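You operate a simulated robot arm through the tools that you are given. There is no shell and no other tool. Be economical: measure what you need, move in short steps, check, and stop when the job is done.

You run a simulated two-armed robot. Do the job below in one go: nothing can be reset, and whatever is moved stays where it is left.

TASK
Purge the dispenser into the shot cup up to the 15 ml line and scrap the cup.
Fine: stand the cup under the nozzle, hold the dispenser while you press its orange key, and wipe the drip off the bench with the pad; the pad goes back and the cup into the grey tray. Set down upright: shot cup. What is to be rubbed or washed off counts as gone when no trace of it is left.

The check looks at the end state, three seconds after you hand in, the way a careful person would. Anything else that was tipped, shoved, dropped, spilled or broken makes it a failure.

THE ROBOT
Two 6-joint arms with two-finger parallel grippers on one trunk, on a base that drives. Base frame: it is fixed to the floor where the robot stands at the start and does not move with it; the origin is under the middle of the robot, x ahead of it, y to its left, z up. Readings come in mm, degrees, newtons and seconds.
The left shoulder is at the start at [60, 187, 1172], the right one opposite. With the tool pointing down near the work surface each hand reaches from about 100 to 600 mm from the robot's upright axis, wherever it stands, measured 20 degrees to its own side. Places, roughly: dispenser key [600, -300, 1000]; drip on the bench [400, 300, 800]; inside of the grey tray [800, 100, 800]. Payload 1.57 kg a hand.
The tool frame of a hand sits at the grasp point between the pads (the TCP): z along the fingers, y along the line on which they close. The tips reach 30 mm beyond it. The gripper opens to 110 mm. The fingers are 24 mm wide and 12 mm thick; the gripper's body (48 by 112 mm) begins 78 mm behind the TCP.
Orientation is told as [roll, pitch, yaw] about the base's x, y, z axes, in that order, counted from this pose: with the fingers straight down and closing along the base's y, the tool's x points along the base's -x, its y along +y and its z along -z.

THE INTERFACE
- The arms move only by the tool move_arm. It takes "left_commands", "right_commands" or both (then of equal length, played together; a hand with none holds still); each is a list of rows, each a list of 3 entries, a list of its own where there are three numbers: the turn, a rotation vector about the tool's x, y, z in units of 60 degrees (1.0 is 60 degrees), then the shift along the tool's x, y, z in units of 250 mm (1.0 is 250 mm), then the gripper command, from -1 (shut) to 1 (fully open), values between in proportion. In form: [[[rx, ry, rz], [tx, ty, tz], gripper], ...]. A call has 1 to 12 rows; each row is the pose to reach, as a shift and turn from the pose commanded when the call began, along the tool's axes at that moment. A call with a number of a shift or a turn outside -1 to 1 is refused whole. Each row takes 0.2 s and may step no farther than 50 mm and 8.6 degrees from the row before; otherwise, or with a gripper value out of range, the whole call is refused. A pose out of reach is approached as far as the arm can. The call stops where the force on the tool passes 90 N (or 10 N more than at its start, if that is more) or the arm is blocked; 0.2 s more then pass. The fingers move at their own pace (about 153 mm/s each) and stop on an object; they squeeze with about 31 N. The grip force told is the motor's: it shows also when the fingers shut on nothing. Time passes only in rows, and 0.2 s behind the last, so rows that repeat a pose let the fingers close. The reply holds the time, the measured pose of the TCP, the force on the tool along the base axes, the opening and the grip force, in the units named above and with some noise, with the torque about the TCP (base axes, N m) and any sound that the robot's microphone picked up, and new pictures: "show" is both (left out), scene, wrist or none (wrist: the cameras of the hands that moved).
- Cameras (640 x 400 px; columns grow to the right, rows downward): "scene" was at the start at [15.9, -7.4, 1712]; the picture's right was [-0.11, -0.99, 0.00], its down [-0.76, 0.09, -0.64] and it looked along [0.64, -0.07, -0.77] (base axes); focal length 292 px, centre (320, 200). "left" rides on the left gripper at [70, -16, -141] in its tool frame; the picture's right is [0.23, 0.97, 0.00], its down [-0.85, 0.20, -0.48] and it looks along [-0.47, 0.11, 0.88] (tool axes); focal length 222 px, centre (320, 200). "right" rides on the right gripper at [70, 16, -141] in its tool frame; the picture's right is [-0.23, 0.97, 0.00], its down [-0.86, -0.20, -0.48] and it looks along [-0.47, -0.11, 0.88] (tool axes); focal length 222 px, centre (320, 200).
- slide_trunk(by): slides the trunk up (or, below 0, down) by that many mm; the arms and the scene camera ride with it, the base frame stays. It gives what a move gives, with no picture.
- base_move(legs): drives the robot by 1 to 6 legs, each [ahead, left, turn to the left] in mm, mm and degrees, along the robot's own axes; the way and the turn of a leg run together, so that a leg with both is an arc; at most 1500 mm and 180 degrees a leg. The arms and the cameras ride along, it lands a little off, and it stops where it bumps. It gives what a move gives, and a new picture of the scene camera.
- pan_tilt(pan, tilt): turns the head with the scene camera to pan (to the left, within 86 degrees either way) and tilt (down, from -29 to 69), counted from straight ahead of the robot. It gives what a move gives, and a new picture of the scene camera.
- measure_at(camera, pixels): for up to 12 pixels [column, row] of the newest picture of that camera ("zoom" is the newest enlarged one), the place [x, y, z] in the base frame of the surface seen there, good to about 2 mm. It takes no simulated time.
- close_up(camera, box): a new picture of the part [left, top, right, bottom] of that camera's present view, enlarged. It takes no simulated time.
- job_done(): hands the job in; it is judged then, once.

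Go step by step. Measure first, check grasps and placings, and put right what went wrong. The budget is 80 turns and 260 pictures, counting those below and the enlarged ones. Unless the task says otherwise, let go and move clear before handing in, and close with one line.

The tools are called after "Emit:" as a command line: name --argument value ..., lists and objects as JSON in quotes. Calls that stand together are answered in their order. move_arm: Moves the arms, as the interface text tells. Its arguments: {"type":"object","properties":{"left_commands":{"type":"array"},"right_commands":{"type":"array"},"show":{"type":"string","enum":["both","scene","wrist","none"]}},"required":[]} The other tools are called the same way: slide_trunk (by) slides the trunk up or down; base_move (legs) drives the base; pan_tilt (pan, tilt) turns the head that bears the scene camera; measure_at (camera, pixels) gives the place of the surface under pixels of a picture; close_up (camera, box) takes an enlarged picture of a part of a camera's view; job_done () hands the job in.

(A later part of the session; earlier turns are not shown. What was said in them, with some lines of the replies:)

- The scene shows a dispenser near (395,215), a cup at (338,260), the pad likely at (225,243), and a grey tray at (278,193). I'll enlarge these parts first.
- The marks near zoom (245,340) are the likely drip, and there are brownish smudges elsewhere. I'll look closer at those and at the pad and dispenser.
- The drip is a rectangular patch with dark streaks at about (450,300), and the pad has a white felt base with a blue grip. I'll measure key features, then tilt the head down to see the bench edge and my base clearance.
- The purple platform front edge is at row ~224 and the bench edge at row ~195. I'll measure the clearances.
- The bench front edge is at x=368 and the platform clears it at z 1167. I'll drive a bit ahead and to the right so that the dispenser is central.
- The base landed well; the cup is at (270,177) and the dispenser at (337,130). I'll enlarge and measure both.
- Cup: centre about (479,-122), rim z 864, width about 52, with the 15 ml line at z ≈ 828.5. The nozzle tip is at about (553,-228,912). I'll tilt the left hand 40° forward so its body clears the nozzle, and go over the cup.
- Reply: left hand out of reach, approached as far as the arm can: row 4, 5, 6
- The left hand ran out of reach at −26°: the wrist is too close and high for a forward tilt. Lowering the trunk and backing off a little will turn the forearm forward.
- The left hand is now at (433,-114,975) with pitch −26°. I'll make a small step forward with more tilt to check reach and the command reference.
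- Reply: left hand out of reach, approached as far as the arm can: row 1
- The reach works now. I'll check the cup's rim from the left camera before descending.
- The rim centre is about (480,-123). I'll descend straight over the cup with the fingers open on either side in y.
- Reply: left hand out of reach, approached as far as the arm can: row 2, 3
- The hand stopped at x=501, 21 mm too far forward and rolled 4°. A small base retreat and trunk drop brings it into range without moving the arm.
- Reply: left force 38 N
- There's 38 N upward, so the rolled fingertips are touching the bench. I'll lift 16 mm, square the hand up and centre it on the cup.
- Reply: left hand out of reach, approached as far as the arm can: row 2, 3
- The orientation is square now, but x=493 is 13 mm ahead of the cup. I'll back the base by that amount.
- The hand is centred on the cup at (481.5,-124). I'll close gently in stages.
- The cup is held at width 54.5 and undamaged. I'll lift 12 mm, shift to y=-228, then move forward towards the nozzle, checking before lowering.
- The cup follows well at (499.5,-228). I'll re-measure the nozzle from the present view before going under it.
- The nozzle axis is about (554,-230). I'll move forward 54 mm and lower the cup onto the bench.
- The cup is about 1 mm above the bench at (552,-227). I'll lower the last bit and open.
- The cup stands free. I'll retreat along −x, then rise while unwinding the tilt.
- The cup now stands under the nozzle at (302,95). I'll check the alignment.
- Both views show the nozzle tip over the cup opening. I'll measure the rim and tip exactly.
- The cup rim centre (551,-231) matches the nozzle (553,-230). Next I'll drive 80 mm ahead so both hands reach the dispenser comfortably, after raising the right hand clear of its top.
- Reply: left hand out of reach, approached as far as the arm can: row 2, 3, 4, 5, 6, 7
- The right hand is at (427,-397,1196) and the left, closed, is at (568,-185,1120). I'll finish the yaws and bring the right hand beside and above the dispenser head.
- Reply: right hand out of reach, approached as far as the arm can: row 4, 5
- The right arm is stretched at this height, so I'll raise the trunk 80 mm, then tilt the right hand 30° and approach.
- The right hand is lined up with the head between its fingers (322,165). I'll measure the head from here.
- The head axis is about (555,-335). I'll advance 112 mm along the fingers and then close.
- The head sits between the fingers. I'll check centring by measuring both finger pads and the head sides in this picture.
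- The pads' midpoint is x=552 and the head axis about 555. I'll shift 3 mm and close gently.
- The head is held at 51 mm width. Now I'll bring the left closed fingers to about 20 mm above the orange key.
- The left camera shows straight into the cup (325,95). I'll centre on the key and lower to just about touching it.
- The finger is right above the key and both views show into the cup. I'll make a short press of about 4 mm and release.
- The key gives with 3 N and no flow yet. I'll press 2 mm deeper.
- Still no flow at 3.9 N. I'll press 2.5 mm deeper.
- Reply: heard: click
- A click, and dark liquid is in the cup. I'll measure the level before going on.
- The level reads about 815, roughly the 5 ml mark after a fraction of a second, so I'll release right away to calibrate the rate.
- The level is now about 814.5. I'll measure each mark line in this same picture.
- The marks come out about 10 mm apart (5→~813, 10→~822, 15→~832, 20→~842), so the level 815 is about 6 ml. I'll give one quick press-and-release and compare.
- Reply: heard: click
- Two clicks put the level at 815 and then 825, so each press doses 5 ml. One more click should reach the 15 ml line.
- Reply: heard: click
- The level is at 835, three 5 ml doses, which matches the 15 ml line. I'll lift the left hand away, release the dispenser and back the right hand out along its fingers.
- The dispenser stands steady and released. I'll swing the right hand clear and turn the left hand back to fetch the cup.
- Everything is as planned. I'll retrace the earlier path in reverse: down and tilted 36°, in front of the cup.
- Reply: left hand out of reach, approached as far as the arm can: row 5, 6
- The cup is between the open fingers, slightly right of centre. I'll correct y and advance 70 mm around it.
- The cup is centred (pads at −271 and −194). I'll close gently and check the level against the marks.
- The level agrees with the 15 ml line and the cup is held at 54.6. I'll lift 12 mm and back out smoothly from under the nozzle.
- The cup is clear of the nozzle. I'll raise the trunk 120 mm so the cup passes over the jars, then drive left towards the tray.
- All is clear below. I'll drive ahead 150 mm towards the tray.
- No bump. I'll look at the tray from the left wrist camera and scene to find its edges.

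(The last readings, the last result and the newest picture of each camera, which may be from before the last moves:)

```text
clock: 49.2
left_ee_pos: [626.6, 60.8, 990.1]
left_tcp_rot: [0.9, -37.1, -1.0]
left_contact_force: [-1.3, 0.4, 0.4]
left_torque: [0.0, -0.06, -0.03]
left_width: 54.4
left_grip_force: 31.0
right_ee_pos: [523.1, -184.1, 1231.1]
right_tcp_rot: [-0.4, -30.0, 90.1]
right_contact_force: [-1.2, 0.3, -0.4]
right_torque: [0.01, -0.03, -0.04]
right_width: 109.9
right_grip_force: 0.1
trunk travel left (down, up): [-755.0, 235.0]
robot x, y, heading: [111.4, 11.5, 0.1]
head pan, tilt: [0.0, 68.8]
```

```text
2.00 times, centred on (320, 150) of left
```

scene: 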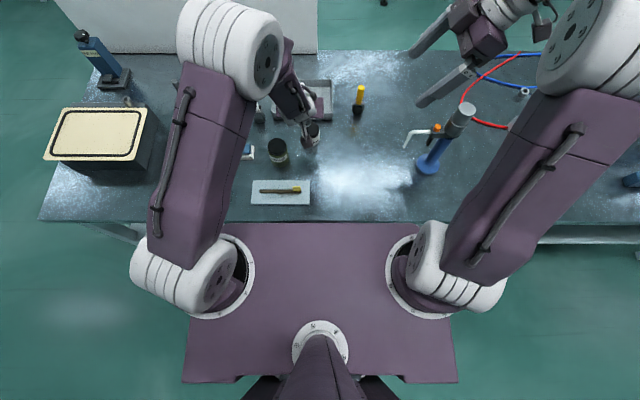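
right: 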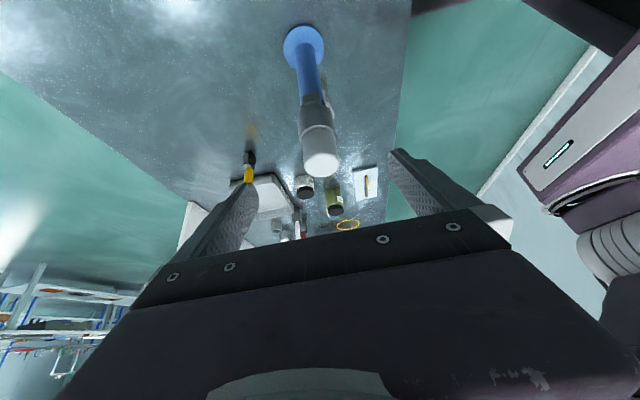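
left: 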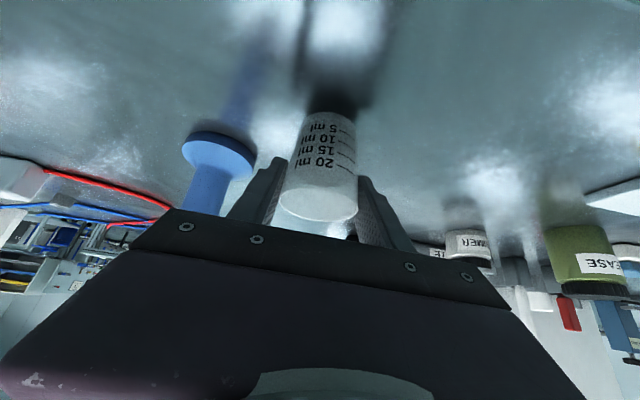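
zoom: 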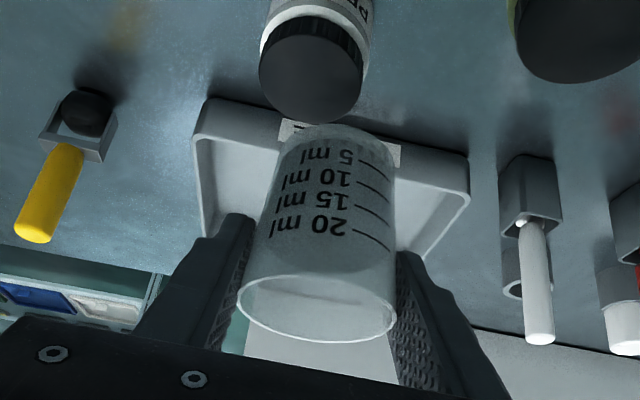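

Tray: x 731–878, y −28–176, wall top z 832, floor about 804. I'll extend the left arm forward 100 mm first and check reach.

Emit:
move_arm --left_commands '[[[0, 0, 0], [-0.064, 0, 0.048], -0.18], [[0, 0, 0], [-0.128, 0, 0.096], -0.18], [[0, 0, 0], [-0.192, 0, 0.145], -0.18], [[0, 0, 0], [-0.256, 0, 0.193], -0.18], [[0, 0, 0], [-0.32, 0, 0.241], -0.18]]' --show "none"

```text
clock: 50.4
left_ee_pos: [734.8, 59.7, 985.4]
left_tcp_rot: [0.9, -36.7, -1.0]
left_contact_force: [-0.4, 0.2, -0.7]
left_torque: [0.03, 0.0, -0.04]
left_width: 54.5
left_grip_force: 31.0
right_ee_pos: [530.7, -183.7, 1228.5]
right_tcp_rot: [0.1, -29.9, 90.0]
right_contact_force: [-0.4, 0.2, -0.3]
right_torque: [0.02, -0.02, -0.03]
right_width: 110.0
right_grip_force: 0.0
trunk travel left (down, up): [-755.0, 235.0]
robot x, y, heading: [114.5, 11.7, 0.2]
head pan, tilt: [0.0, 68.8]
```

The reach is fine. I'll go 67 mm further, over the tray.

Emit:
move_arm --left_commands '[[[0, 0, 0], [-0.072, 0.004, 0.055], -0.18], [[0, 0, 0], [-0.144, 0.008, 0.109], -0.18], [[0, 0, 0], [-0.215, 0.012, 0.163], -0.18]]' --show "both"

```text
clock: 51.2
left_ee_pos: [800.8, 62.6, 986.3]
left_tcp_rot: [0.9, -36.6, -1.1]
left_contact_force: [-0.8, 0.7, 0.0]
left_torque: [-0.01, 0.03, 0.0]
left_width: 54.4
left_grip_force: 31.3
right_ee_pos: [531.2, -182.9, 1227.9]
right_tcp_rot: [0.1, -30.0, 90.0]
right_contact_force: [0.0, -0.3, -0.2]
right_torque: [0.02, 0.04, -0.02]
right_width: 110.1
right_grip_force: 0.1
trunk travel left (down, up): [-755.0, 235.0]
robot x, y, heading: [114.6, 9.8, 0.1]
head pan, tilt: [0.0, 68.8]
```

scene: 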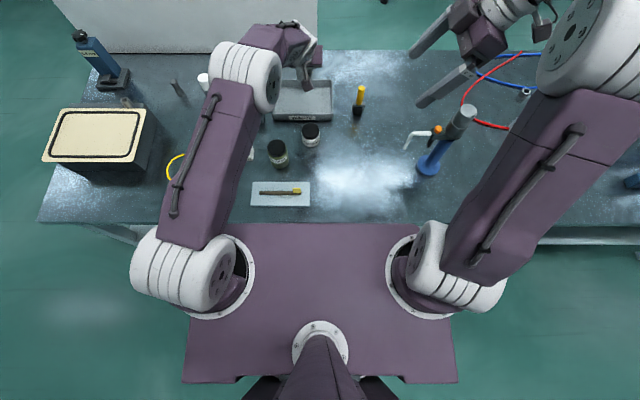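
left: 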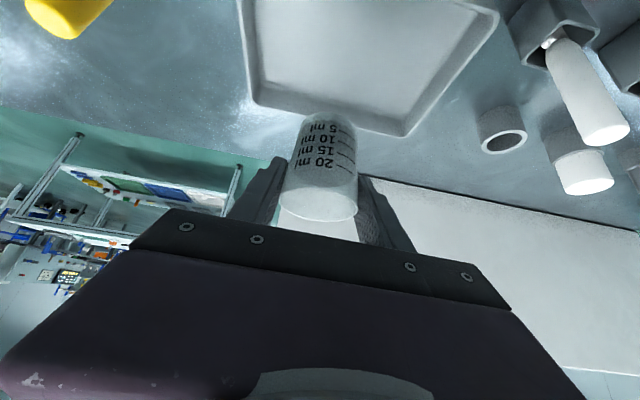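

The cup is over the tray at (801,63). I'll measure the floor and lower to about 10 mm above it.

Emit:
measure_at --camera "left" --pixels '[[350, 60], [300, 80], [400, 80], [350, 40]]'

Emit:
move_arm --left_commands '[[[0, 0, 0], [0.056, 0, 0.074], -0.18], [[0, 0, 0], [0.112, 0, 0.148], -0.18], [[0, 0, 0], [0.168, 0, 0.222], -0.18], [[0, 0, 0], [0.224, 0, 0.297], -0.18], [[0, 0, 0], [0.279, 0, 0.371], -0.18]]' --show "both"

```text
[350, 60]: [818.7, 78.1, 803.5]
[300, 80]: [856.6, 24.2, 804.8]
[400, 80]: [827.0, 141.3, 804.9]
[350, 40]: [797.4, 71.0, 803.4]
```

```text
clock: 52.4
left_ee_pos: [800.6, 64.5, 869.5]
left_tcp_rot: [0.9, -36.8, -1.0]
left_contact_force: [0.4, -0.1, 0.1]
left_torque: [-0.02, 0.0, -0.03]
left_width: 54.5
left_grip_force: 30.6
right_ee_pos: [531.6, -184.8, 1228.1]
right_tcp_rot: [0.0, -30.0, 89.9]
right_contact_force: [-0.3, 0.0, -0.2]
right_torque: [0.02, -0.03, 0.02]
right_width: 110.0
right_grip_force: 0.2
trunk travel left (down, up): [-755.0, 235.0]
robot x, y, heading: [114.8, 12.7, -0.0]
head pan, tilt: [0.0, 68.8]
```

scene: 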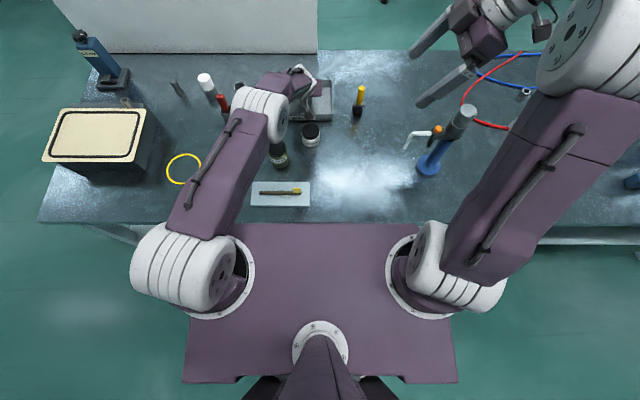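
left: 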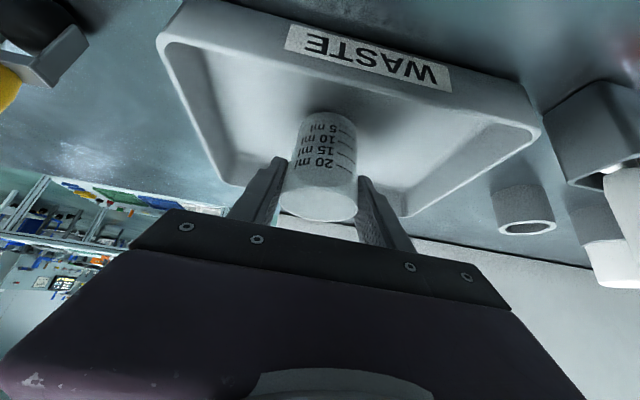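

The floor is at z 804, so contact is expected at TCP z ≈ 858.5. I'll lower 11 mm in small steps.

Emit:
move_arm --left_commands '[[[0, 0, 0], [0.01, 0, 0.013], -0.18], [[0, 0, 0], [0.019, 0, 0.026], -0.18], [[0, 0, 0], [0.024, 0, 0.032], -0.18], [[0, 0, 0], [0.026, 0, 0.035], -0.18], [[0, 0, 0], [0.026, 0, 0.035], -0.18]]' --show "none"

Emit:
close_up --camera "left" --box '[240, 80, 400, 240]'

```text
clock: 53.6
left_ee_pos: [799.5, 64.3, 859.4]
left_tcp_rot: [0.9, -36.7, -1.0]
left_contact_force: [-0.2, -1.2, 2.3]
left_torque: [-0.07, -0.03, 0.01]
left_width: 54.5
left_grip_force: 31.2
right_ee_pos: [530.7, -184.3, 1228.9]
right_tcp_rot: [0.1, -29.9, 89.9]
right_contact_force: [0.7, 0.2, 0.0]
right_torque: [0.02, 0.03, 0.02]
right_width: 110.2
right_grip_force: 0.1
trunk travel left (down, up): [-755.0, 235.0]
robot x, y, heading: [111.4, 17.4, 0.0]
head pan, tilt: [0.0, 68.8]
```

```text
2.50 times, centred on (320, 160) of left
```

zoom: 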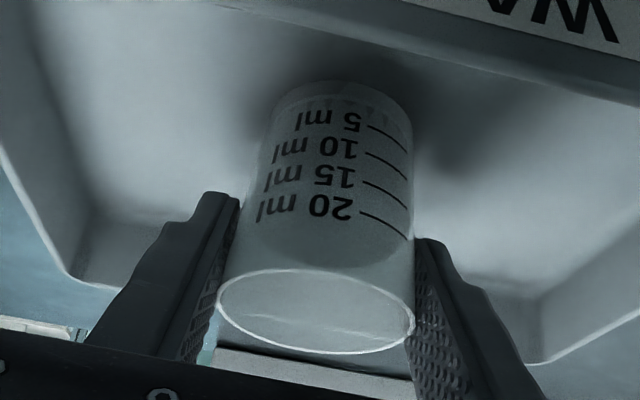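

There's light contact (2.3 N) with the floor. I'll open and lift straight up.

Emit:
move_arm --left_commands '[[[0, 0, 0], [0.026, 0, 0.035], 0.05], [[0, 0, 0], [0.026, 0, 0.035], 0.3], [[0, 0, 0], [0.026, 0, 0.035], 0.5], [[0, 0, 0], [-0.03, 0, -0.04], 0.5], [[0, 0, 0], [-0.1, 0, -0.13], 0.5], [[0, 0, 0], [-0.19, 0, -0.25], 0.5], [[0, 0, 0], [-0.28, 0, -0.37], 0.5]]' --show "both"

```text
clock: 55.2
left_ee_pos: [800.6, 63.3, 973.6]
left_tcp_rot: [1.0, -36.7, -1.1]
left_contact_force: [-0.3, 0.4, 0.0]
left_torque: [-0.02, -0.02, 0.01]
left_width: 82.4
left_grip_force: 0.1
right_ee_pos: [530.2, -184.6, 1229.5]
right_tcp_rot: [0.1, -30.0, 89.9]
right_contact_force: [0.7, 0.3, 0.9]
right_torque: [0.01, -0.01, -0.03]
right_width: 110.3
right_grip_force: 0.1
trunk travel left (down, up): [-755.0, 235.0]
robot x, y, heading: [120.8, 10.9, 0.0]
head pan, tilt: [0.0, 68.8]
```

scene: 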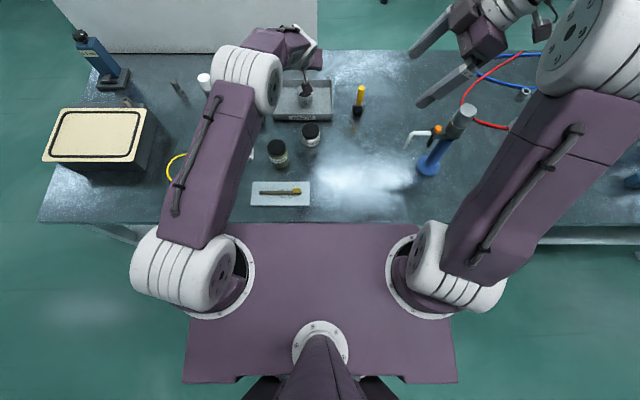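
left: 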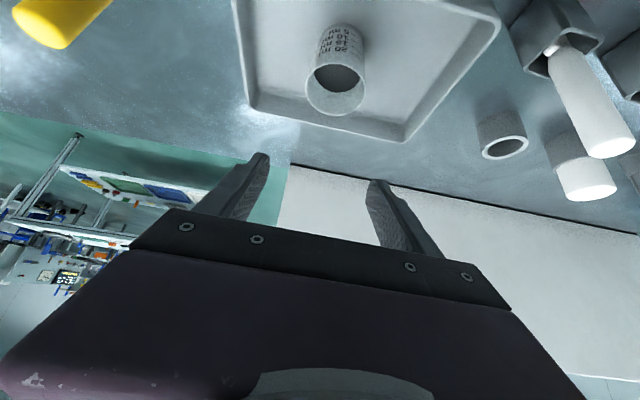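

The cup stands upright in the tray. I'll retract and untilt the left hand, then drive back so that the pad and drip are in reach.

Emit:
move_arm --left_commands '[[[0, 0.1, 0], [0.074, 0, -0.123], 0.5], [[0, 0.2, 0], [0.149, 0, -0.246], 0.5], [[0, 0.3, 0], [0.223, 0, -0.369], 0.5], [[0, 0.4, 0], [0.298, 0, -0.492], 0.5], [[0, 0.51, 0], [0.372, 0, -0.615], 0.5], [[0, 0.61, 0], [0.447, 0, -0.737], 0.5]]' --show "none"

Emit:
base_move --legs '[[-110, 0, 0], [0, 150, 0]]'

```text
clock: 56.6
left_ee_pos: [599.6, 63.8, 1056.7]
left_tcp_rot: [0.8, 0.0, -0.5]
left_contact_force: [-1.0, -0.8, -0.5]
left_torque: [-0.01, -0.04, -0.02]
left_width: 82.8
left_grip_force: 0.1
right_ee_pos: [529.9, -184.0, 1227.5]
right_tcp_rot: [0.0, -29.9, 89.9]
right_contact_force: [0.1, 0.1, -1.0]
right_torque: [-0.03, 0.0, 0.01]
right_width: 110.2
right_grip_force: 0.1
trunk travel left (down, up): [-755.0, 235.0]
robot x, y, heading: [114.0, 13.4, 0.2]
head pan, tilt: [0.0, 68.8]
```

```text
clock: 58.7
left_ee_pos: [490.6, 209.9, 1055.7]
left_tcp_rot: [0.8, -0.1, -0.7]
left_contact_force: [-0.3, -0.1, 0.8]
left_torque: [-0.03, 0.0, 0.0]
left_width: 82.4
left_grip_force: 0.0
right_ee_pos: [419.3, -36.4, 1227.7]
right_tcp_rot: [0.2, -30.1, 89.7]
right_contact_force: [0.0, 0.5, -0.2]
right_torque: [0.04, 0.0, 0.02]
right_width: 110.0
right_grip_force: 0.0
trunk travel left (down, up): [-755.0, 235.0]
robot x, y, heading: [2.5, 163.8, -0.1]
head pan, tilt: [0.0, 68.8]
```

scene: 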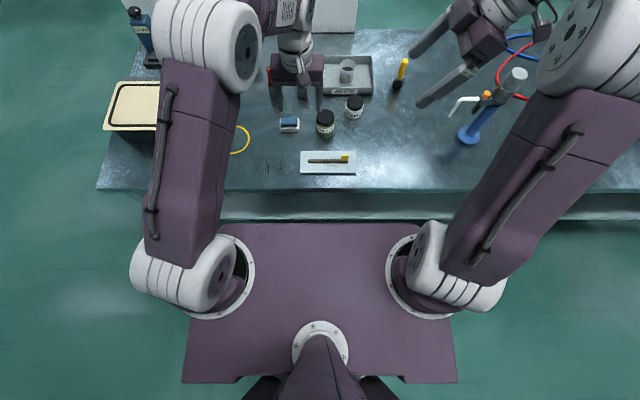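

The pad is visible at (289,125) and the drip at (270,167). I'll enlarge and measure both.

Emit:
close_up --camera "scene" --box '[270, 105, 310, 145]'

Emit:
measure_at --camera "zoom" --pixels '[[235, 160], [375, 160], [235, 230], [380, 225], [300, 195], [235, 290], [320, 290], [395, 275], [395, 160], [320, 155]]'

Emit:
close_up --camera "scene" --box '[240, 145, 310, 190]'

```text
10.00 times, centred on (290, 125) of scene
```

zoom: 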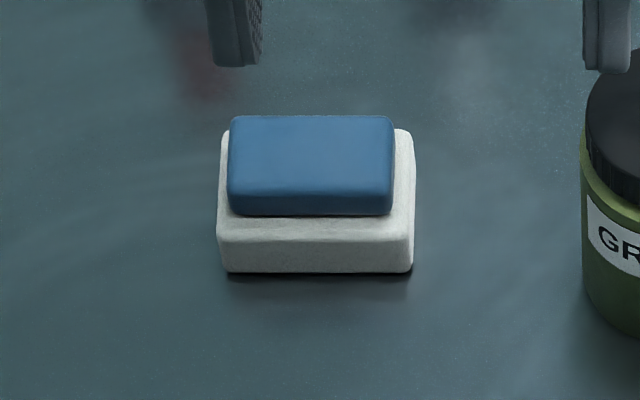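

```text
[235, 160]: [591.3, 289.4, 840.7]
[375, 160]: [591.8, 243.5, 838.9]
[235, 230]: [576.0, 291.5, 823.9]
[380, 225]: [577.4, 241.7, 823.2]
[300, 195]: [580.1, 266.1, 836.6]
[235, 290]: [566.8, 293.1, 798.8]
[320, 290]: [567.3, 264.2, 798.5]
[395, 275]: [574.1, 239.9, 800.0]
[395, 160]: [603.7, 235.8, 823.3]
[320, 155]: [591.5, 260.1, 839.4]
```

```text
8.89 times, centred on (275, 168) of scene
```

zoom: 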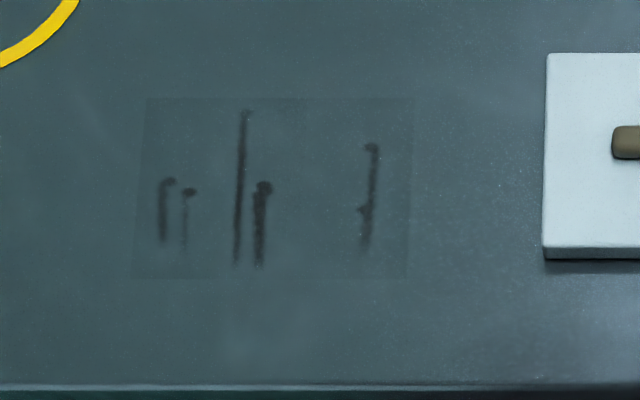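

The pad is about 60×40 mm, centred near (591,265), with the blue grip at z 823–840. I'll measure the drip patch's corners.

Emit:
measure_at --camera "zoom" --pixels '[[147, 97], [413, 97], [133, 278], [408, 278], [245, 112], [163, 240], [235, 265], [372, 145], [365, 250], [545, 250], [545, 60], [300, 385]]'

Emit:
measure_at --camera "scene" --pixels '[[289, 119], [289, 116], [283, 119], [295, 119], [239, 148]]'

```text
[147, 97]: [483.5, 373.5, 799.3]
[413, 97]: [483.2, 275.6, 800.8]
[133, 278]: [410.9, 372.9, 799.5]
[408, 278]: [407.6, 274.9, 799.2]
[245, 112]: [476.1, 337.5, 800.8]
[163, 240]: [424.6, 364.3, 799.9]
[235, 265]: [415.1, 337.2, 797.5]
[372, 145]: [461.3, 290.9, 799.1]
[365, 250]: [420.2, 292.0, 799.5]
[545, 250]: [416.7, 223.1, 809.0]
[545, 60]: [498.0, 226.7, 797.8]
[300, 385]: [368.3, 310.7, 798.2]
```

```text
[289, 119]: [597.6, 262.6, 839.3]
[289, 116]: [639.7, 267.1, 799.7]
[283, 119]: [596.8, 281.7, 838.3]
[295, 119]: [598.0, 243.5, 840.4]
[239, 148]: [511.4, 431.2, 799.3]
```

The patch spans x 408–484, y 275–373, and the brush board starts at y≈226. I'll bring the left hand above the pad, squared up.

Emit:
move_arm --left_commands '[[[0.004, 0, 0], [-0.08, 0.044, 0.12], 0.3], [[0.008, 0, -0.005], [-0.16, 0.088, 0.25], 0.3], [[0.013, 0, -0.01], [-0.24, 0.132, 0.38], 0.3], [[0.013, 0, -0.012], [-0.32, 0.176, 0.5], 0.3], [[0.013, 0, -0.012], [-0.4, 0.22, 0.624], 0.3]]' --show "both"

```text
clock: 59.9
left_ee_pos: [591.9, 268.4, 901.1]
left_tcp_rot: [0.0, 0.0, 0.1]
left_contact_force: [-0.4, 0.3, 0.0]
left_torque: [-0.05, 0.01, -0.02]
left_width: 71.6
left_grip_force: 0.1
right_ee_pos: [419.8, -33.8, 1228.3]
right_tcp_rot: [0.1, -29.9, 89.7]
right_contact_force: [0.6, -0.2, -0.2]
right_torque: [-0.01, 0.01, 0.0]
right_width: 110.0
right_grip_force: 0.0
trunk travel left (down, up): [-755.0, 235.0]
robot x, y, heading: [3.0, 163.1, 0.0]
head pan, tilt: [0.0, 68.8]
```

scene: 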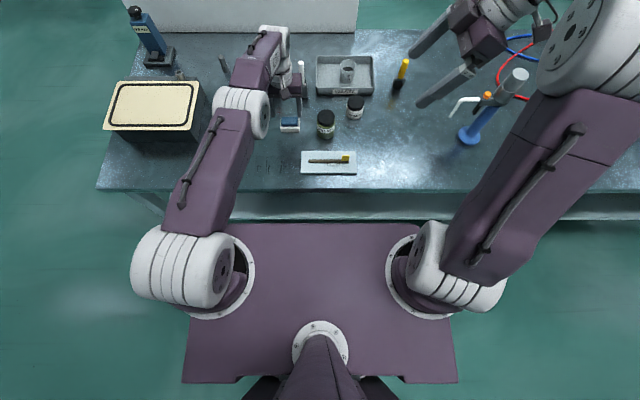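
left: 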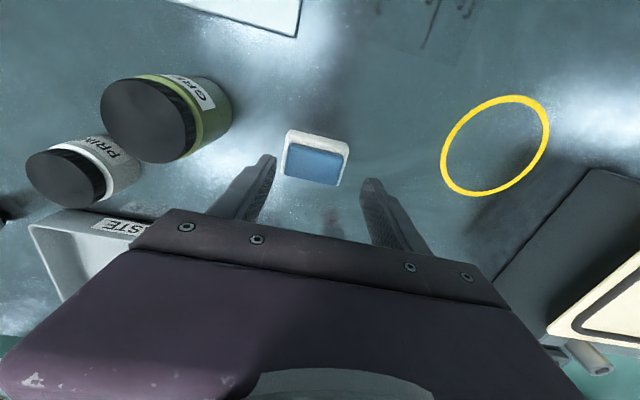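

Emit:
measure_at --camera "left" --pixels '[[290, 165], [337, 170], [315, 180], [314, 152], [287, 145], [346, 155], [340, 183], [284, 176], [318, 135], [318, 165]]'

Emit:
close_up --camera "left" --box '[260, 110, 380, 210]'

```text
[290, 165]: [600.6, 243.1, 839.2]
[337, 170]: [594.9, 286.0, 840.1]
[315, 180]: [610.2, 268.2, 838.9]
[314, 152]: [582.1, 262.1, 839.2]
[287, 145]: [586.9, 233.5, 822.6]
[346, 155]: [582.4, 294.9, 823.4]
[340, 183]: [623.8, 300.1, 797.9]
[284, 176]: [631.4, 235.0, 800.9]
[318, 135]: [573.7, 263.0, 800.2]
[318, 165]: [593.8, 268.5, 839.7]
```

```text
4.00 times, centred on (320, 160) of left
```

zoom: 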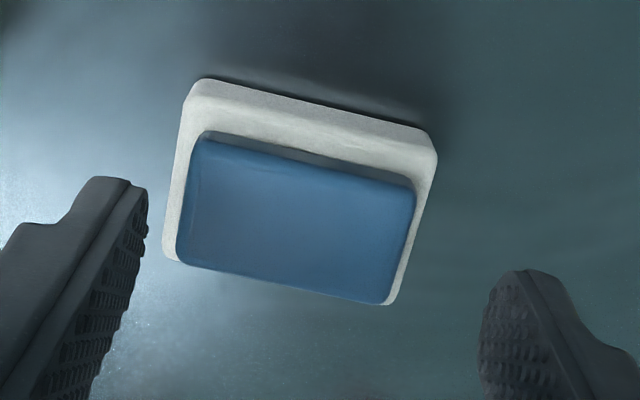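

The pad is centred at about (595,265) and aligned with the axes. I'll descend to TCP z 857 with the fingers beside the blue grip.

Emit:
move_arm --left_commands '[[[0, 0, 0], [-0.008, -0.012, 0.08], 0.3], [[0, 0, 0], [-0.012, -0.014, 0.16], 0.3], [[0, 0, 0], [-0.012, -0.014, 0.176], 0.3]]' --show "wrist"

```text
clock: 60.7
left_ee_pos: [582.2, 267.3, 859.1]
left_tcp_rot: [0.0, -0.1, 0.2]
left_contact_force: [0.4, 0.1, -0.3]
left_torque: [0.01, 0.01, -0.01]
left_width: 71.7
left_grip_force: 0.1
left hand out of reach, approached as far as the arm can: row 1, 2, 3
right_ee_pos: [418.9, -33.9, 1228.5]
right_tcp_rot: [0.0, -30.0, 89.8]
right_contact_force: [0.6, 0.0, -0.4]
right_torque: [0.02, 0.01, 0.01]
right_width: 110.0
right_grip_force: 0.1
trunk travel left (down, up): [-755.0, 235.0]
robot x, y, heading: [3.5, 163.6, -0.1]
head pan, tilt: [0.0, 68.8]
```

left: 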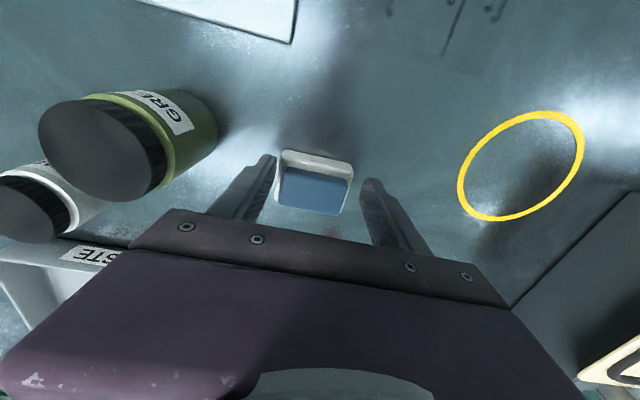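

The arm is at full reach (x=582). I'll lift, drive ahead 60 mm and come back over the pad.

Emit:
move_arm --left_commands '[[[0, 0, 0], [0.03, 0, -0.16], 0.3], [[0, 0, 0], [0.2, -0.005, -0.18], 0.3]]' --show "none"

Emit:
base_move --legs '[[62, 0, 0]]'

```text
clock: 61.3
left_ee_pos: [534.0, 264.4, 904.4]
left_tcp_rot: [-0.1, -0.4, 0.1]
left_contact_force: [-1.0, -0.1, -0.2]
left_torque: [-0.01, -0.02, 0.04]
left_width: 71.3
left_grip_force: 0.0
right_ee_pos: [417.5, -33.6, 1228.5]
right_tcp_rot: [-0.1, -29.9, 89.8]
right_contact_force: [-0.6, -0.4, 0.3]
right_torque: [-0.02, -0.04, 0.01]
right_width: 110.2
right_grip_force: 0.1
trunk travel left (down, up): [-755.0, 235.0]
robot x, y, heading: [2.4, 165.8, -0.1]
head pan, tilt: [0.0, 68.8]
```

```text
clock: 62.3
left_ee_pos: [592.7, 264.2, 906.1]
left_tcp_rot: [-0.2, -0.3, 0.1]
left_contact_force: [0.1, 0.3, 0.3]
left_torque: [0.01, -0.03, -0.01]
left_width: 71.5
left_grip_force: 0.1
right_ee_pos: [477.2, -33.8, 1230.7]
right_tcp_rot: [-0.2, -29.9, 89.9]
right_contact_force: [-0.4, 0.1, 0.6]
right_torque: [0.0, -0.03, -0.06]
right_width: 109.8
right_grip_force: 0.0
trunk travel left (down, up): [-755.0, 235.0]
robot x, y, heading: [67.6, 160.6, -0.1]
head pan, tilt: [0.0, 68.8]
```

scene: 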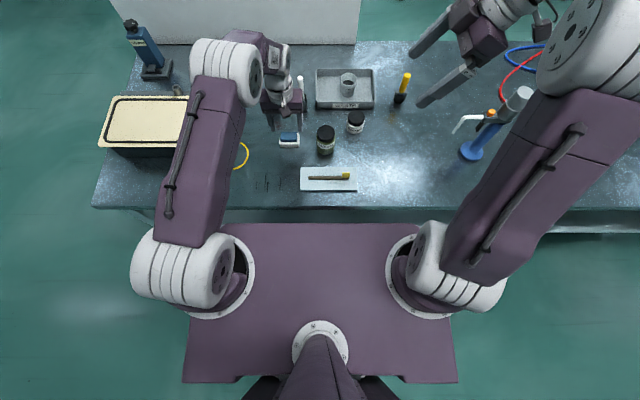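

Now it's right above the pad at (593,264,906). I'll descend 49 mm.

Emit:
move_arm --left_commands '[[[0, 0, 0], [-0.008, 0.004, 0.1], 0.3], [[0, 0, 0], [-0.008, 0.004, 0.18], 0.3], [[0, 0, 0], [-0.008, 0.004, 0.196], 0.3]]' --show "wrist"

Emit:
close_up --camera "left" --box '[230, 120, 410, 240]'

Emit:
measure_at --camera "left" --pixels '[[268, 190], [372, 200], [315, 185], [292, 190], [345, 195], [318, 160]]'

```text
clock: 63.1
left_ee_pos: [599.0, 267.2, 853.9]
left_tcp_rot: [0.0, -0.1, 0.1]
left_contact_force: [-0.5, 0.3, -0.1]
left_torque: [-0.04, 0.02, -0.01]
left_width: 71.8
left_grip_force: 0.1
right_ee_pos: [483.5, -33.9, 1227.4]
right_tcp_rot: [0.1, -30.0, 89.6]
right_contact_force: [-0.1, -0.1, 0.1]
right_torque: [0.0, 0.02, 0.0]
right_width: 109.7
right_grip_force: 0.0
trunk travel left (down, up): [-755.0, 235.0]
robot x, y, heading: [64.9, 163.9, -0.1]
head pan, tilt: [0.0, 68.8]
```

left: 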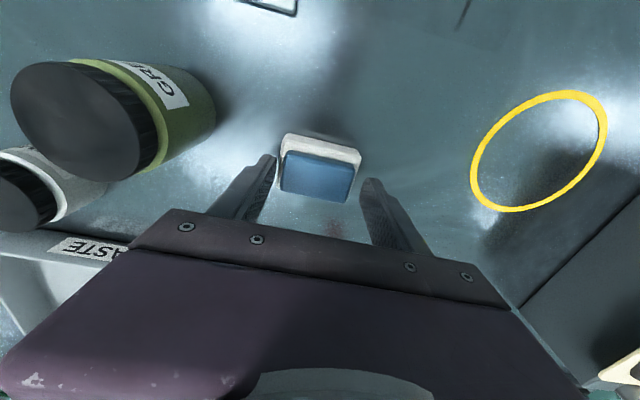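

```text
3.33 times, centred on (320, 180) of left
```

zoom: 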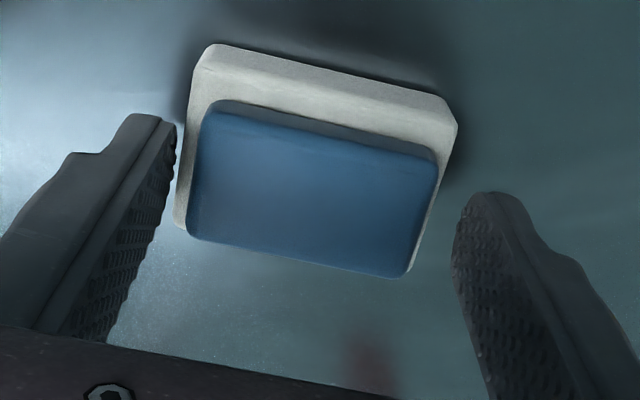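

```text
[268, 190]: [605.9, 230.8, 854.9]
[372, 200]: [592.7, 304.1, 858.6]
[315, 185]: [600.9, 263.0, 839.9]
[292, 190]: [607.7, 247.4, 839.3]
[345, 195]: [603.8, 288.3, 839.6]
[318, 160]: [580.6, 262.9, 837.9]
```

The fingers flank the grip, mid y≈267. I'll shift back 3 mm, raise 2 mm, and close.

Emit:
move_arm --left_commands '[[[0, 0, 0], [0.012, -0.004, -0.008], 0.3], [[0, 0, 0], [0.012, -0.004, -0.008], 0.1], [[0, 0, 0], [0.012, -0.004, -0.008], 0.0], [[0, 0, 0], [0.012, -0.004, -0.008], -0.1], [[0, 0, 0], [0.012, -0.004, -0.008], -0.25], [[0, 0, 0], [0.012, -0.004, -0.008], -0.4], [[0, 0, 0], [0.012, -0.004, -0.008], -0.4]]' --show "wrist"

Emit:
close_up --camera "left" --box '[230, 120, 410, 240]'

```text
clock: 64.7
left_ee_pos: [594.4, 265.8, 855.4]
left_tcp_rot: [0.1, 0.0, 0.0]
left_contact_force: [-0.4, 0.1, -0.5]
left_torque: [-0.02, -0.04, 0.03]
left_width: 53.9
left_grip_force: 31.2
right_ee_pos: [482.4, -33.7, 1229.5]
right_tcp_rot: [0.0, -30.1, 89.7]
right_contact_force: [1.2, -0.3, 0.7]
right_torque: [-0.02, -0.02, 0.02]
right_width: 109.8
right_grip_force: 0.1
trunk travel left (down, up): [-755.0, 235.0]
robot x, y, heading: [65.7, 163.5, -0.2]
head pan, tilt: [0.0, 68.8]
```

left: 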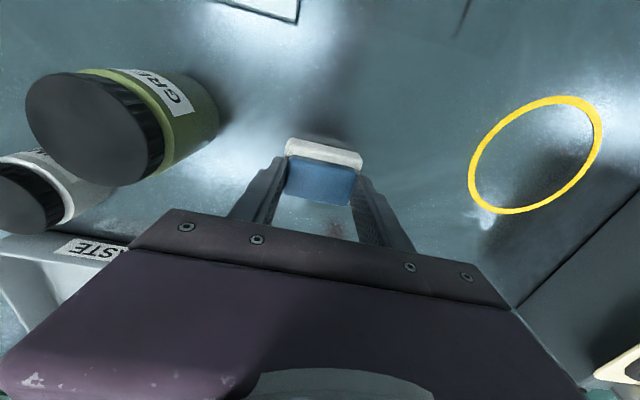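

```text
3.33 times, centred on (320, 180) of left
```

zoom: 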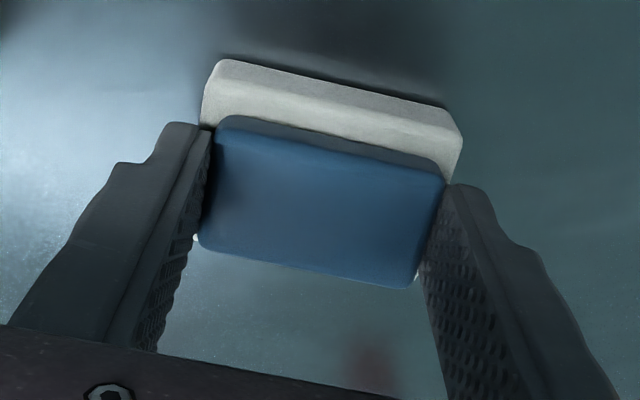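

The pad is firmly held (53.9 mm). I'll lift 30 mm and carry it over the far edge of the drip patch.

Emit:
move_arm --left_commands '[[[0, 0, 0], [0, 0, -0.06], -0.4], [[0, 0, 0], [0, 0, -0.12], -0.4], [[0, 0, 0], [0.16, 0.04, -0.12], -0.4], [[0, 0, 0], [0.32, 0.08, -0.12], -0.4], [[0, 0, 0], [0.494, 0.12, -0.12], -0.4], [[0, 0, 0], [0.494, 0.12, -0.06], -0.4], [[0, 0, 0], [0.494, 0.12, -0.01], -0.4]]' --show "wrist"

```text
clock: 66.3
left_ee_pos: [470.7, 295.9, 858.9]
left_tcp_rot: [0.0, -0.1, 0.1]
left_contact_force: [0.3, 0.2, -0.1]
left_torque: [0.03, 0.0, -0.03]
left_width: 53.6
left_grip_force: 30.6
right_ee_pos: [482.1, -34.8, 1228.3]
right_tcp_rot: [0.0, -30.1, 89.7]
right_contact_force: [0.9, -0.6, 0.2]
right_torque: [-0.01, 0.0, 0.01]
right_width: 110.1
right_grip_force: 0.0
trunk travel left (down, up): [-755.0, 235.0]
robot x, y, heading: [66.5, 162.8, 0.1]
head pan, tilt: [0.0, 68.8]
```

left: 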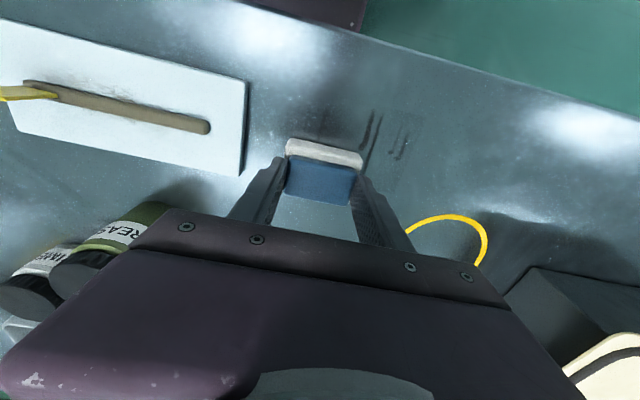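

I'm just above the surface. I'll press down about 5.5 mm and read the force.

Emit:
move_arm --left_commands '[[[0, 0, 0], [0, 0, 0.014], -0.4], [[0, 0, 0], [0, 0, 0.022], -0.4]]' --show "none"

```text
clock: 66.9
left_ee_pos: [470.0, 294.9, 854.5]
left_tcp_rot: [-0.1, -0.6, 0.1]
left_contact_force: [-1.0, 4.2, 36.6]
left_torque: [0.28, 0.47, -0.03]
left_width: 53.8
left_grip_force: 31.0
right_ee_pos: [478.3, -34.9, 1230.4]
right_tcp_rot: [-0.2, -29.9, 89.9]
right_contact_force: [0.3, 0.4, 0.6]
right_torque: [-0.01, 0.02, -0.01]
right_width: 110.0
right_grip_force: 0.0
trunk travel left (down, up): [-755.0, 235.0]
robot x, y, heading: [66.8, 165.2, -0.1]
head pan, tilt: [0.0, 68.8]
```

36 N is more than needed, so I'll ease off about 1.3 mm and wipe in y strokes stepping back in x over the whole patch.

Emit:
move_arm --left_commands '[[[0, 0, 0], [0, 0, -0.005], -0.4], [[0, 0, 0], [0, 0.124, -0.005], -0.4], [[0, 0, 0], [0, 0.248, -0.005], -0.4], [[0, 0, 0], [0.072, 0.248, -0.005], -0.4], [[0, 0, 0], [0.072, 0.124, -0.005], -0.4], [[0, 0, 0], [0.072, 0, -0.005], -0.4], [[0, 0, 0], [0.144, 0, -0.005], -0.4], [[0, 0, 0], [0.144, 0.124, -0.005], -0.4], [[0, 0, 0], [0.144, 0.248, -0.005], -0.4], [[0, 0, 0], [0.216, 0.248, -0.005], -0.4], [[0, 0, 0], [0.216, 0.124, -0.005], -0.4], [[0, 0, 0], [0.216, 0, -0.005], -0.4]]' --show "both"

```text
clock: 69.5
left_ee_pos: [416.4, 295.8, 854.4]
left_tcp_rot: [0.0, 0.0, 0.3]
left_contact_force: [-3.8, 14.2, 39.0]
left_torque: [0.69, 0.02, 0.12]
left_width: 54.0
left_grip_force: 31.2
right_ee_pos: [477.8, -34.1, 1230.8]
right_tcp_rot: [-0.3, -29.9, 89.9]
right_contact_force: [-0.9, -0.3, -0.6]
right_torque: [0.02, 0.02, 0.01]
right_width: 110.0
right_grip_force: 0.0
trunk travel left (down, up): [-755.0, 235.0]
robot x, y, heading: [64.6, 163.7, 0.0]
head pan, tilt: [0.0, 68.8]
```

scene: 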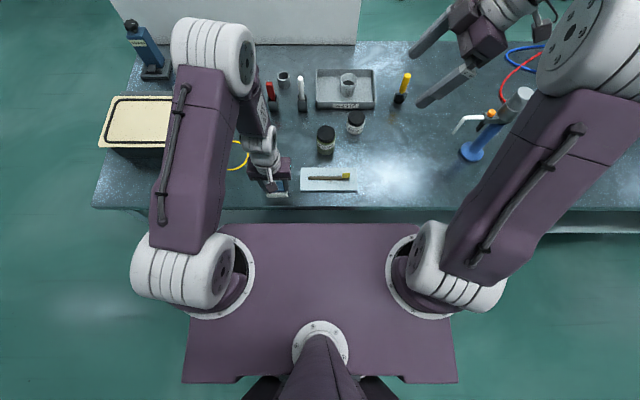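
left: 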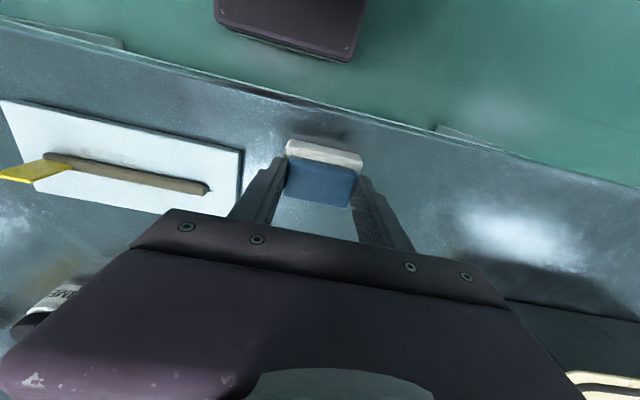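

The streaks look gone in the left view. I'll make a second pass back over the patch, then lift and inspect.

Emit:
move_arm --left_commands '[[[0, 0, 0], [0, 0.124, 0], -0.4], [[0, 0, 0], [0, 0.256, 0], -0.4], [[0, 0, 0], [-0.108, 0.256, 0], -0.4], [[0, 0, 0], [-0.108, 0.124, 0], -0.4], [[0, 0, 0], [-0.108, -0.01, 0], -0.4], [[0, 0, 0], [-0.22, -0.01, 0], -0.4], [[0, 0, 0], [-0.22, 0.124, 0], -0.4], [[0, 0, 0], [-0.22, 0.256, 0], -0.4], [[0, 0, 0], [-0.22, 0.124, -0.06], -0.4], [[0, 0, 0], [-0.3, 0, -0.15], -0.4], [[0, 0, 0], [-0.45, -0.06, -0.15], -0.4]]' --show "both"

Emit:
close_up --camera "scene" --box '[240, 160, 310, 210]'

Emit:
close_up --camera "left" --box '[200, 20, 520, 200]'

```text
clock: 71.9
left_ee_pos: [531.6, 280.7, 892.2]
left_tcp_rot: [-0.1, 0.0, 0.1]
left_contact_force: [-0.6, -0.2, -0.7]
left_torque: [0.03, 0.02, 0.01]
left_width: 53.9
left_grip_force: 31.4
right_ee_pos: [483.9, -33.3, 1228.5]
right_tcp_rot: [0.2, -29.9, 89.7]
right_contact_force: [-0.3, -0.7, 0.6]
right_torque: [-0.01, 0.06, 0.03]
right_width: 110.1
right_grip_force: 0.1
trunk travel left (down, up): [-755.0, 235.0]
robot x, y, heading: [62.9, 165.5, 0.1]
head pan, tilt: [0.0, 68.8]
```

scene: 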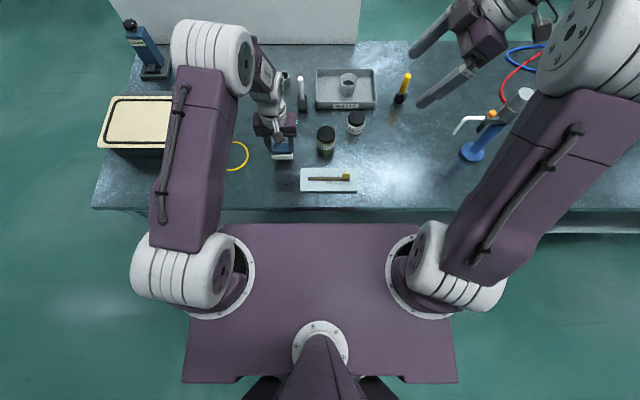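
left: 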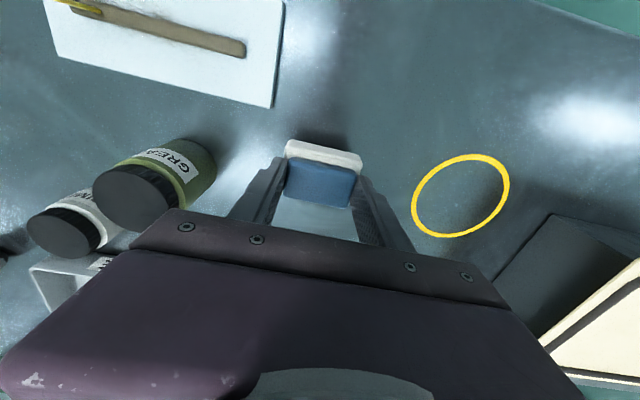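

```text
8.00 times, centred on (275, 185) of scene
```

zoom: 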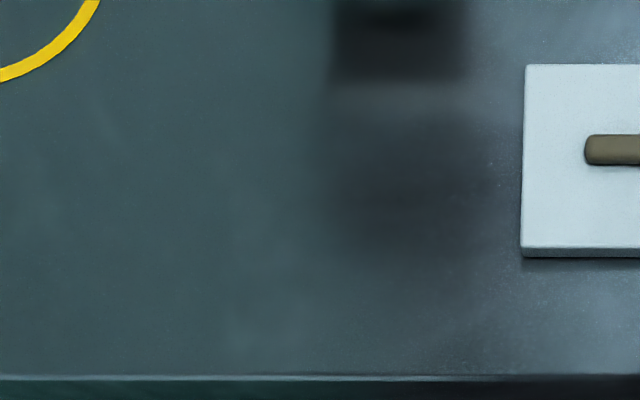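

```text
2.00 times, centred on (360, 110) of left
```

zoom: 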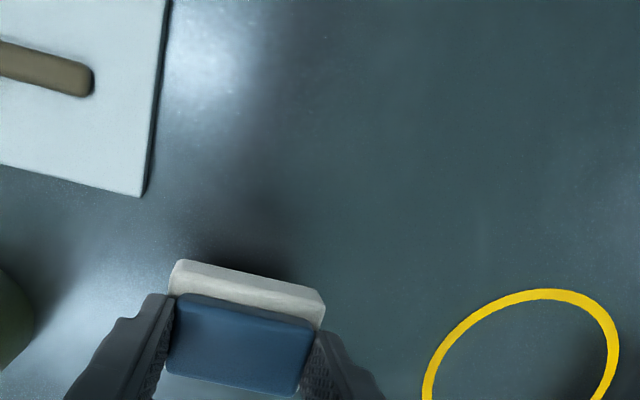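

The patch is gone in both enlargements. I'll return the pad to where it stood (594,266).

Emit:
move_arm --left_commands '[[[0, 0, 0], [-0.126, -0.03, 0], -0.4], [[0, 0, 0], [-0.252, -0.06, 0], -0.4], [[0, 0, 0], [-0.252, -0.06, 0.06], -0.4], [[0, 0, 0], [-0.252, -0.06, 0.12], -0.4], [[0, 0, 0], [-0.252, -0.06, 0.132], -0.4]]' --show "none"

```text
clock: 73.1
left_ee_pos: [593.3, 265.5, 858.8]
left_tcp_rot: [-0.1, -0.1, 0.2]
left_contact_force: [-0.7, 0.8, -0.9]
left_torque: [-0.02, 0.02, 0.0]
left_width: 53.8
left_grip_force: 31.0
right_ee_pos: [483.1, -34.5, 1227.5]
right_tcp_rot: [0.0, -30.0, 89.7]
right_contact_force: [-0.7, 0.2, -0.2]
right_torque: [-0.02, -0.01, 0.0]
right_width: 109.8
right_grip_force: 0.0
trunk travel left (down, up): [-755.0, 235.0]
robot x, y, heading: [67.1, 163.7, -0.2]
head pan, tilt: [0.0, 68.8]
```

The position is within 1 mm. I'll lower the last 3 mm and check contact.

Emit:
move_arm --left_commands '[[[0, 0, 0], [-0.003, 0.001, 0.006], -0.4], [[0, 0, 0], [-0.003, 0.001, 0.011], -0.4]]' --show "none"

```text
clock: 73.7
left_ee_pos: [593.3, 267.0, 856.4]
left_tcp_rot: [0.0, -0.1, 0.2]
left_contact_force: [0.8, -0.6, -0.7]
left_torque: [0.0, -0.01, -0.01]
left_width: 54.0
left_grip_force: 31.4
right_ee_pos: [481.2, -34.9, 1228.1]
right_tcp_rot: [0.0, -30.0, 89.7]
right_contact_force: [0.5, 0.2, 0.0]
right_torque: [-0.01, -0.01, 0.02]
right_width: 109.8
right_grip_force: 0.1
trunk travel left (down, up): [-755.0, 235.0]
robot x, y, heading: [64.7, 164.1, -0.1]
head pan, tilt: [0.0, 68.8]
```

Emit:
move_arm --left_commands '[[[0, 0, 0], [0, 0, 0.005], -0.4], [[0, 0, 0], [0, 0, 0.006], -0.4], [[0, 0, 0], [0, 0, 0.006], 0.0], [[0, 0, 0], [0, 0, 0.006], 0.2], [[0, 0, 0], [0, 0, 0.006], 0.3], [[0, 0, 0], [0, 0, -0.08], 0.3], [[0, 0, 0], [0, 0, -0.24], 0.3], [[0, 0, 0], [0, 0, -0.4], 0.3], [[0, 0, 0], [0.15, 0, -0.52], 0.3], [[0, 0, 0], [0.3, 0, -0.64], 0.3]]' --show "both"

Emit:
close_up --camera "left" --box '[240, 60, 440, 200]'

Emit:
close_up --camera "scene" --box '[240, 60, 400, 200]'

```text
clock: 75.9
left_ee_pos: [517.9, 263.3, 1015.4]
left_tcp_rot: [-0.1, -0.3, 0.1]
left_contact_force: [-0.6, -0.1, 0.2]
left_torque: [0.0, 0.0, 0.0]
left_width: 71.6
left_grip_force: 0.0
right_ee_pos: [478.9, -34.9, 1228.8]
right_tcp_rot: [-0.2, -30.1, 89.8]
right_contact_force: [-0.4, 0.9, -0.4]
right_torque: [0.0, -0.01, 0.0]
right_width: 109.8
right_grip_force: 0.1
trunk travel left (down, up): [-755.0, 235.0]
robot x, y, heading: [65.9, 163.1, -0.0]
head pan, tilt: [0.0, 68.8]
```

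scene: 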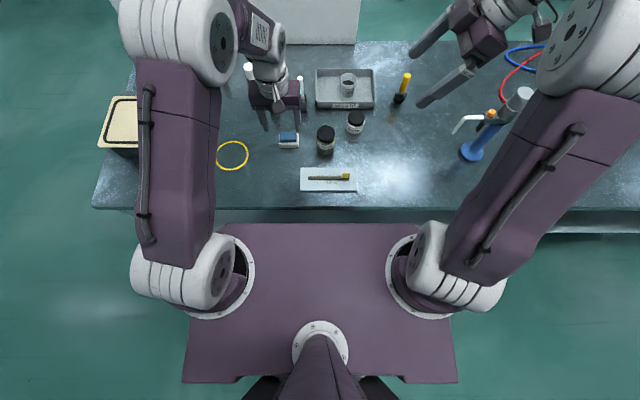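
left: 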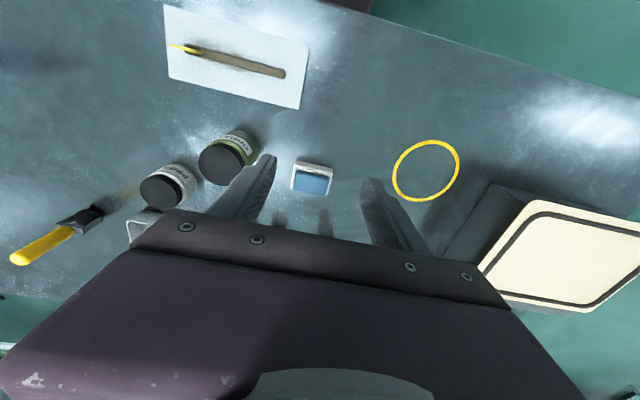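

```text
2.86 times, centred on (340, 130) of left
```

zoom: 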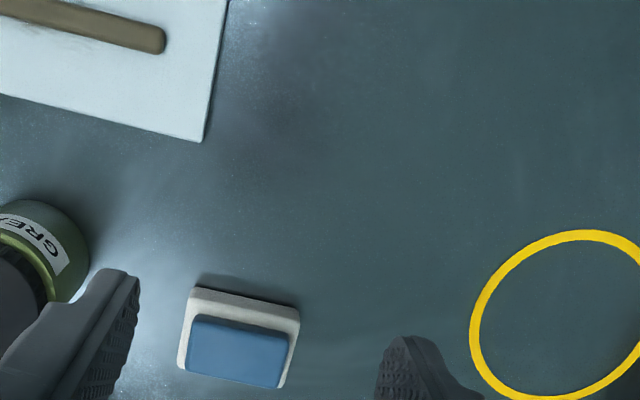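

```text
2.86 times, centred on (320, 130) of scene
```

zoom: 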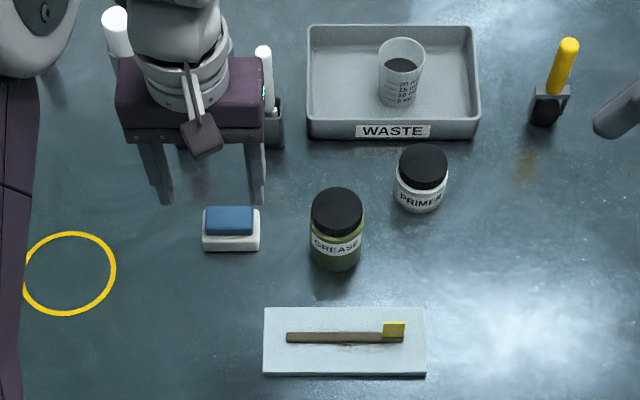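

The pad is back, the patch is clean and the cup stands upright with its fill. I'll take a last look at the dispenser area for stray drips.

Emit:
close_up --camera "scene" --box '[400, 80, 540, 200]'

Emit:
close_up --camera "scene" --box '[210, 150, 310, 215]'

```text
3.33 times, centred on (470, 140) of scene
```

zoom: 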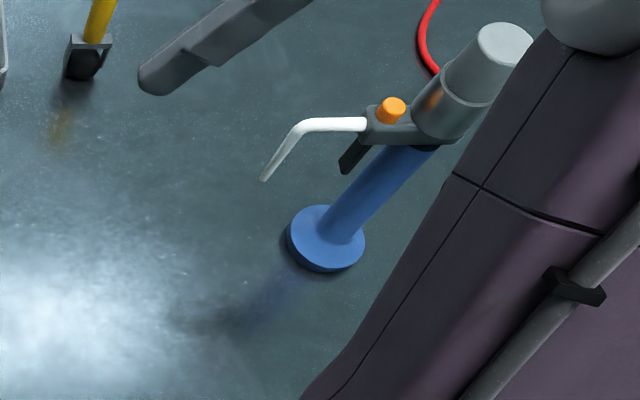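

```text
6.15 times, centred on (260, 182) of scene
```

zoom: 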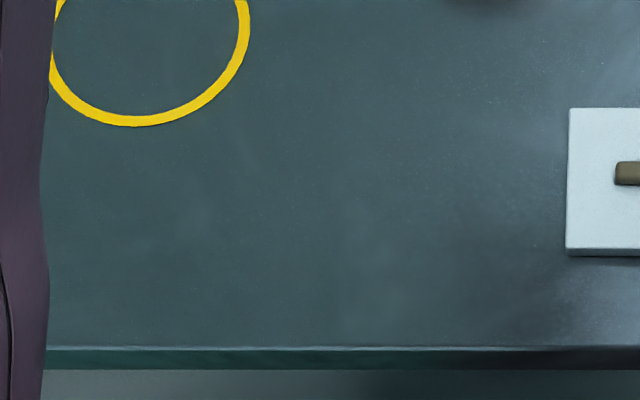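

The dispenser stands upright with no drips beneath it, the bench is clean, and both hands are clear. I'm handing in.

Emit:
job_done

```text
The job is handed in.
```

The job is handed in: the cup was filled to the 15 ml line with three presses and stands upright in the grey tray. The drip is wiped off with no trace in the close-ups, and the pad is back in its place.
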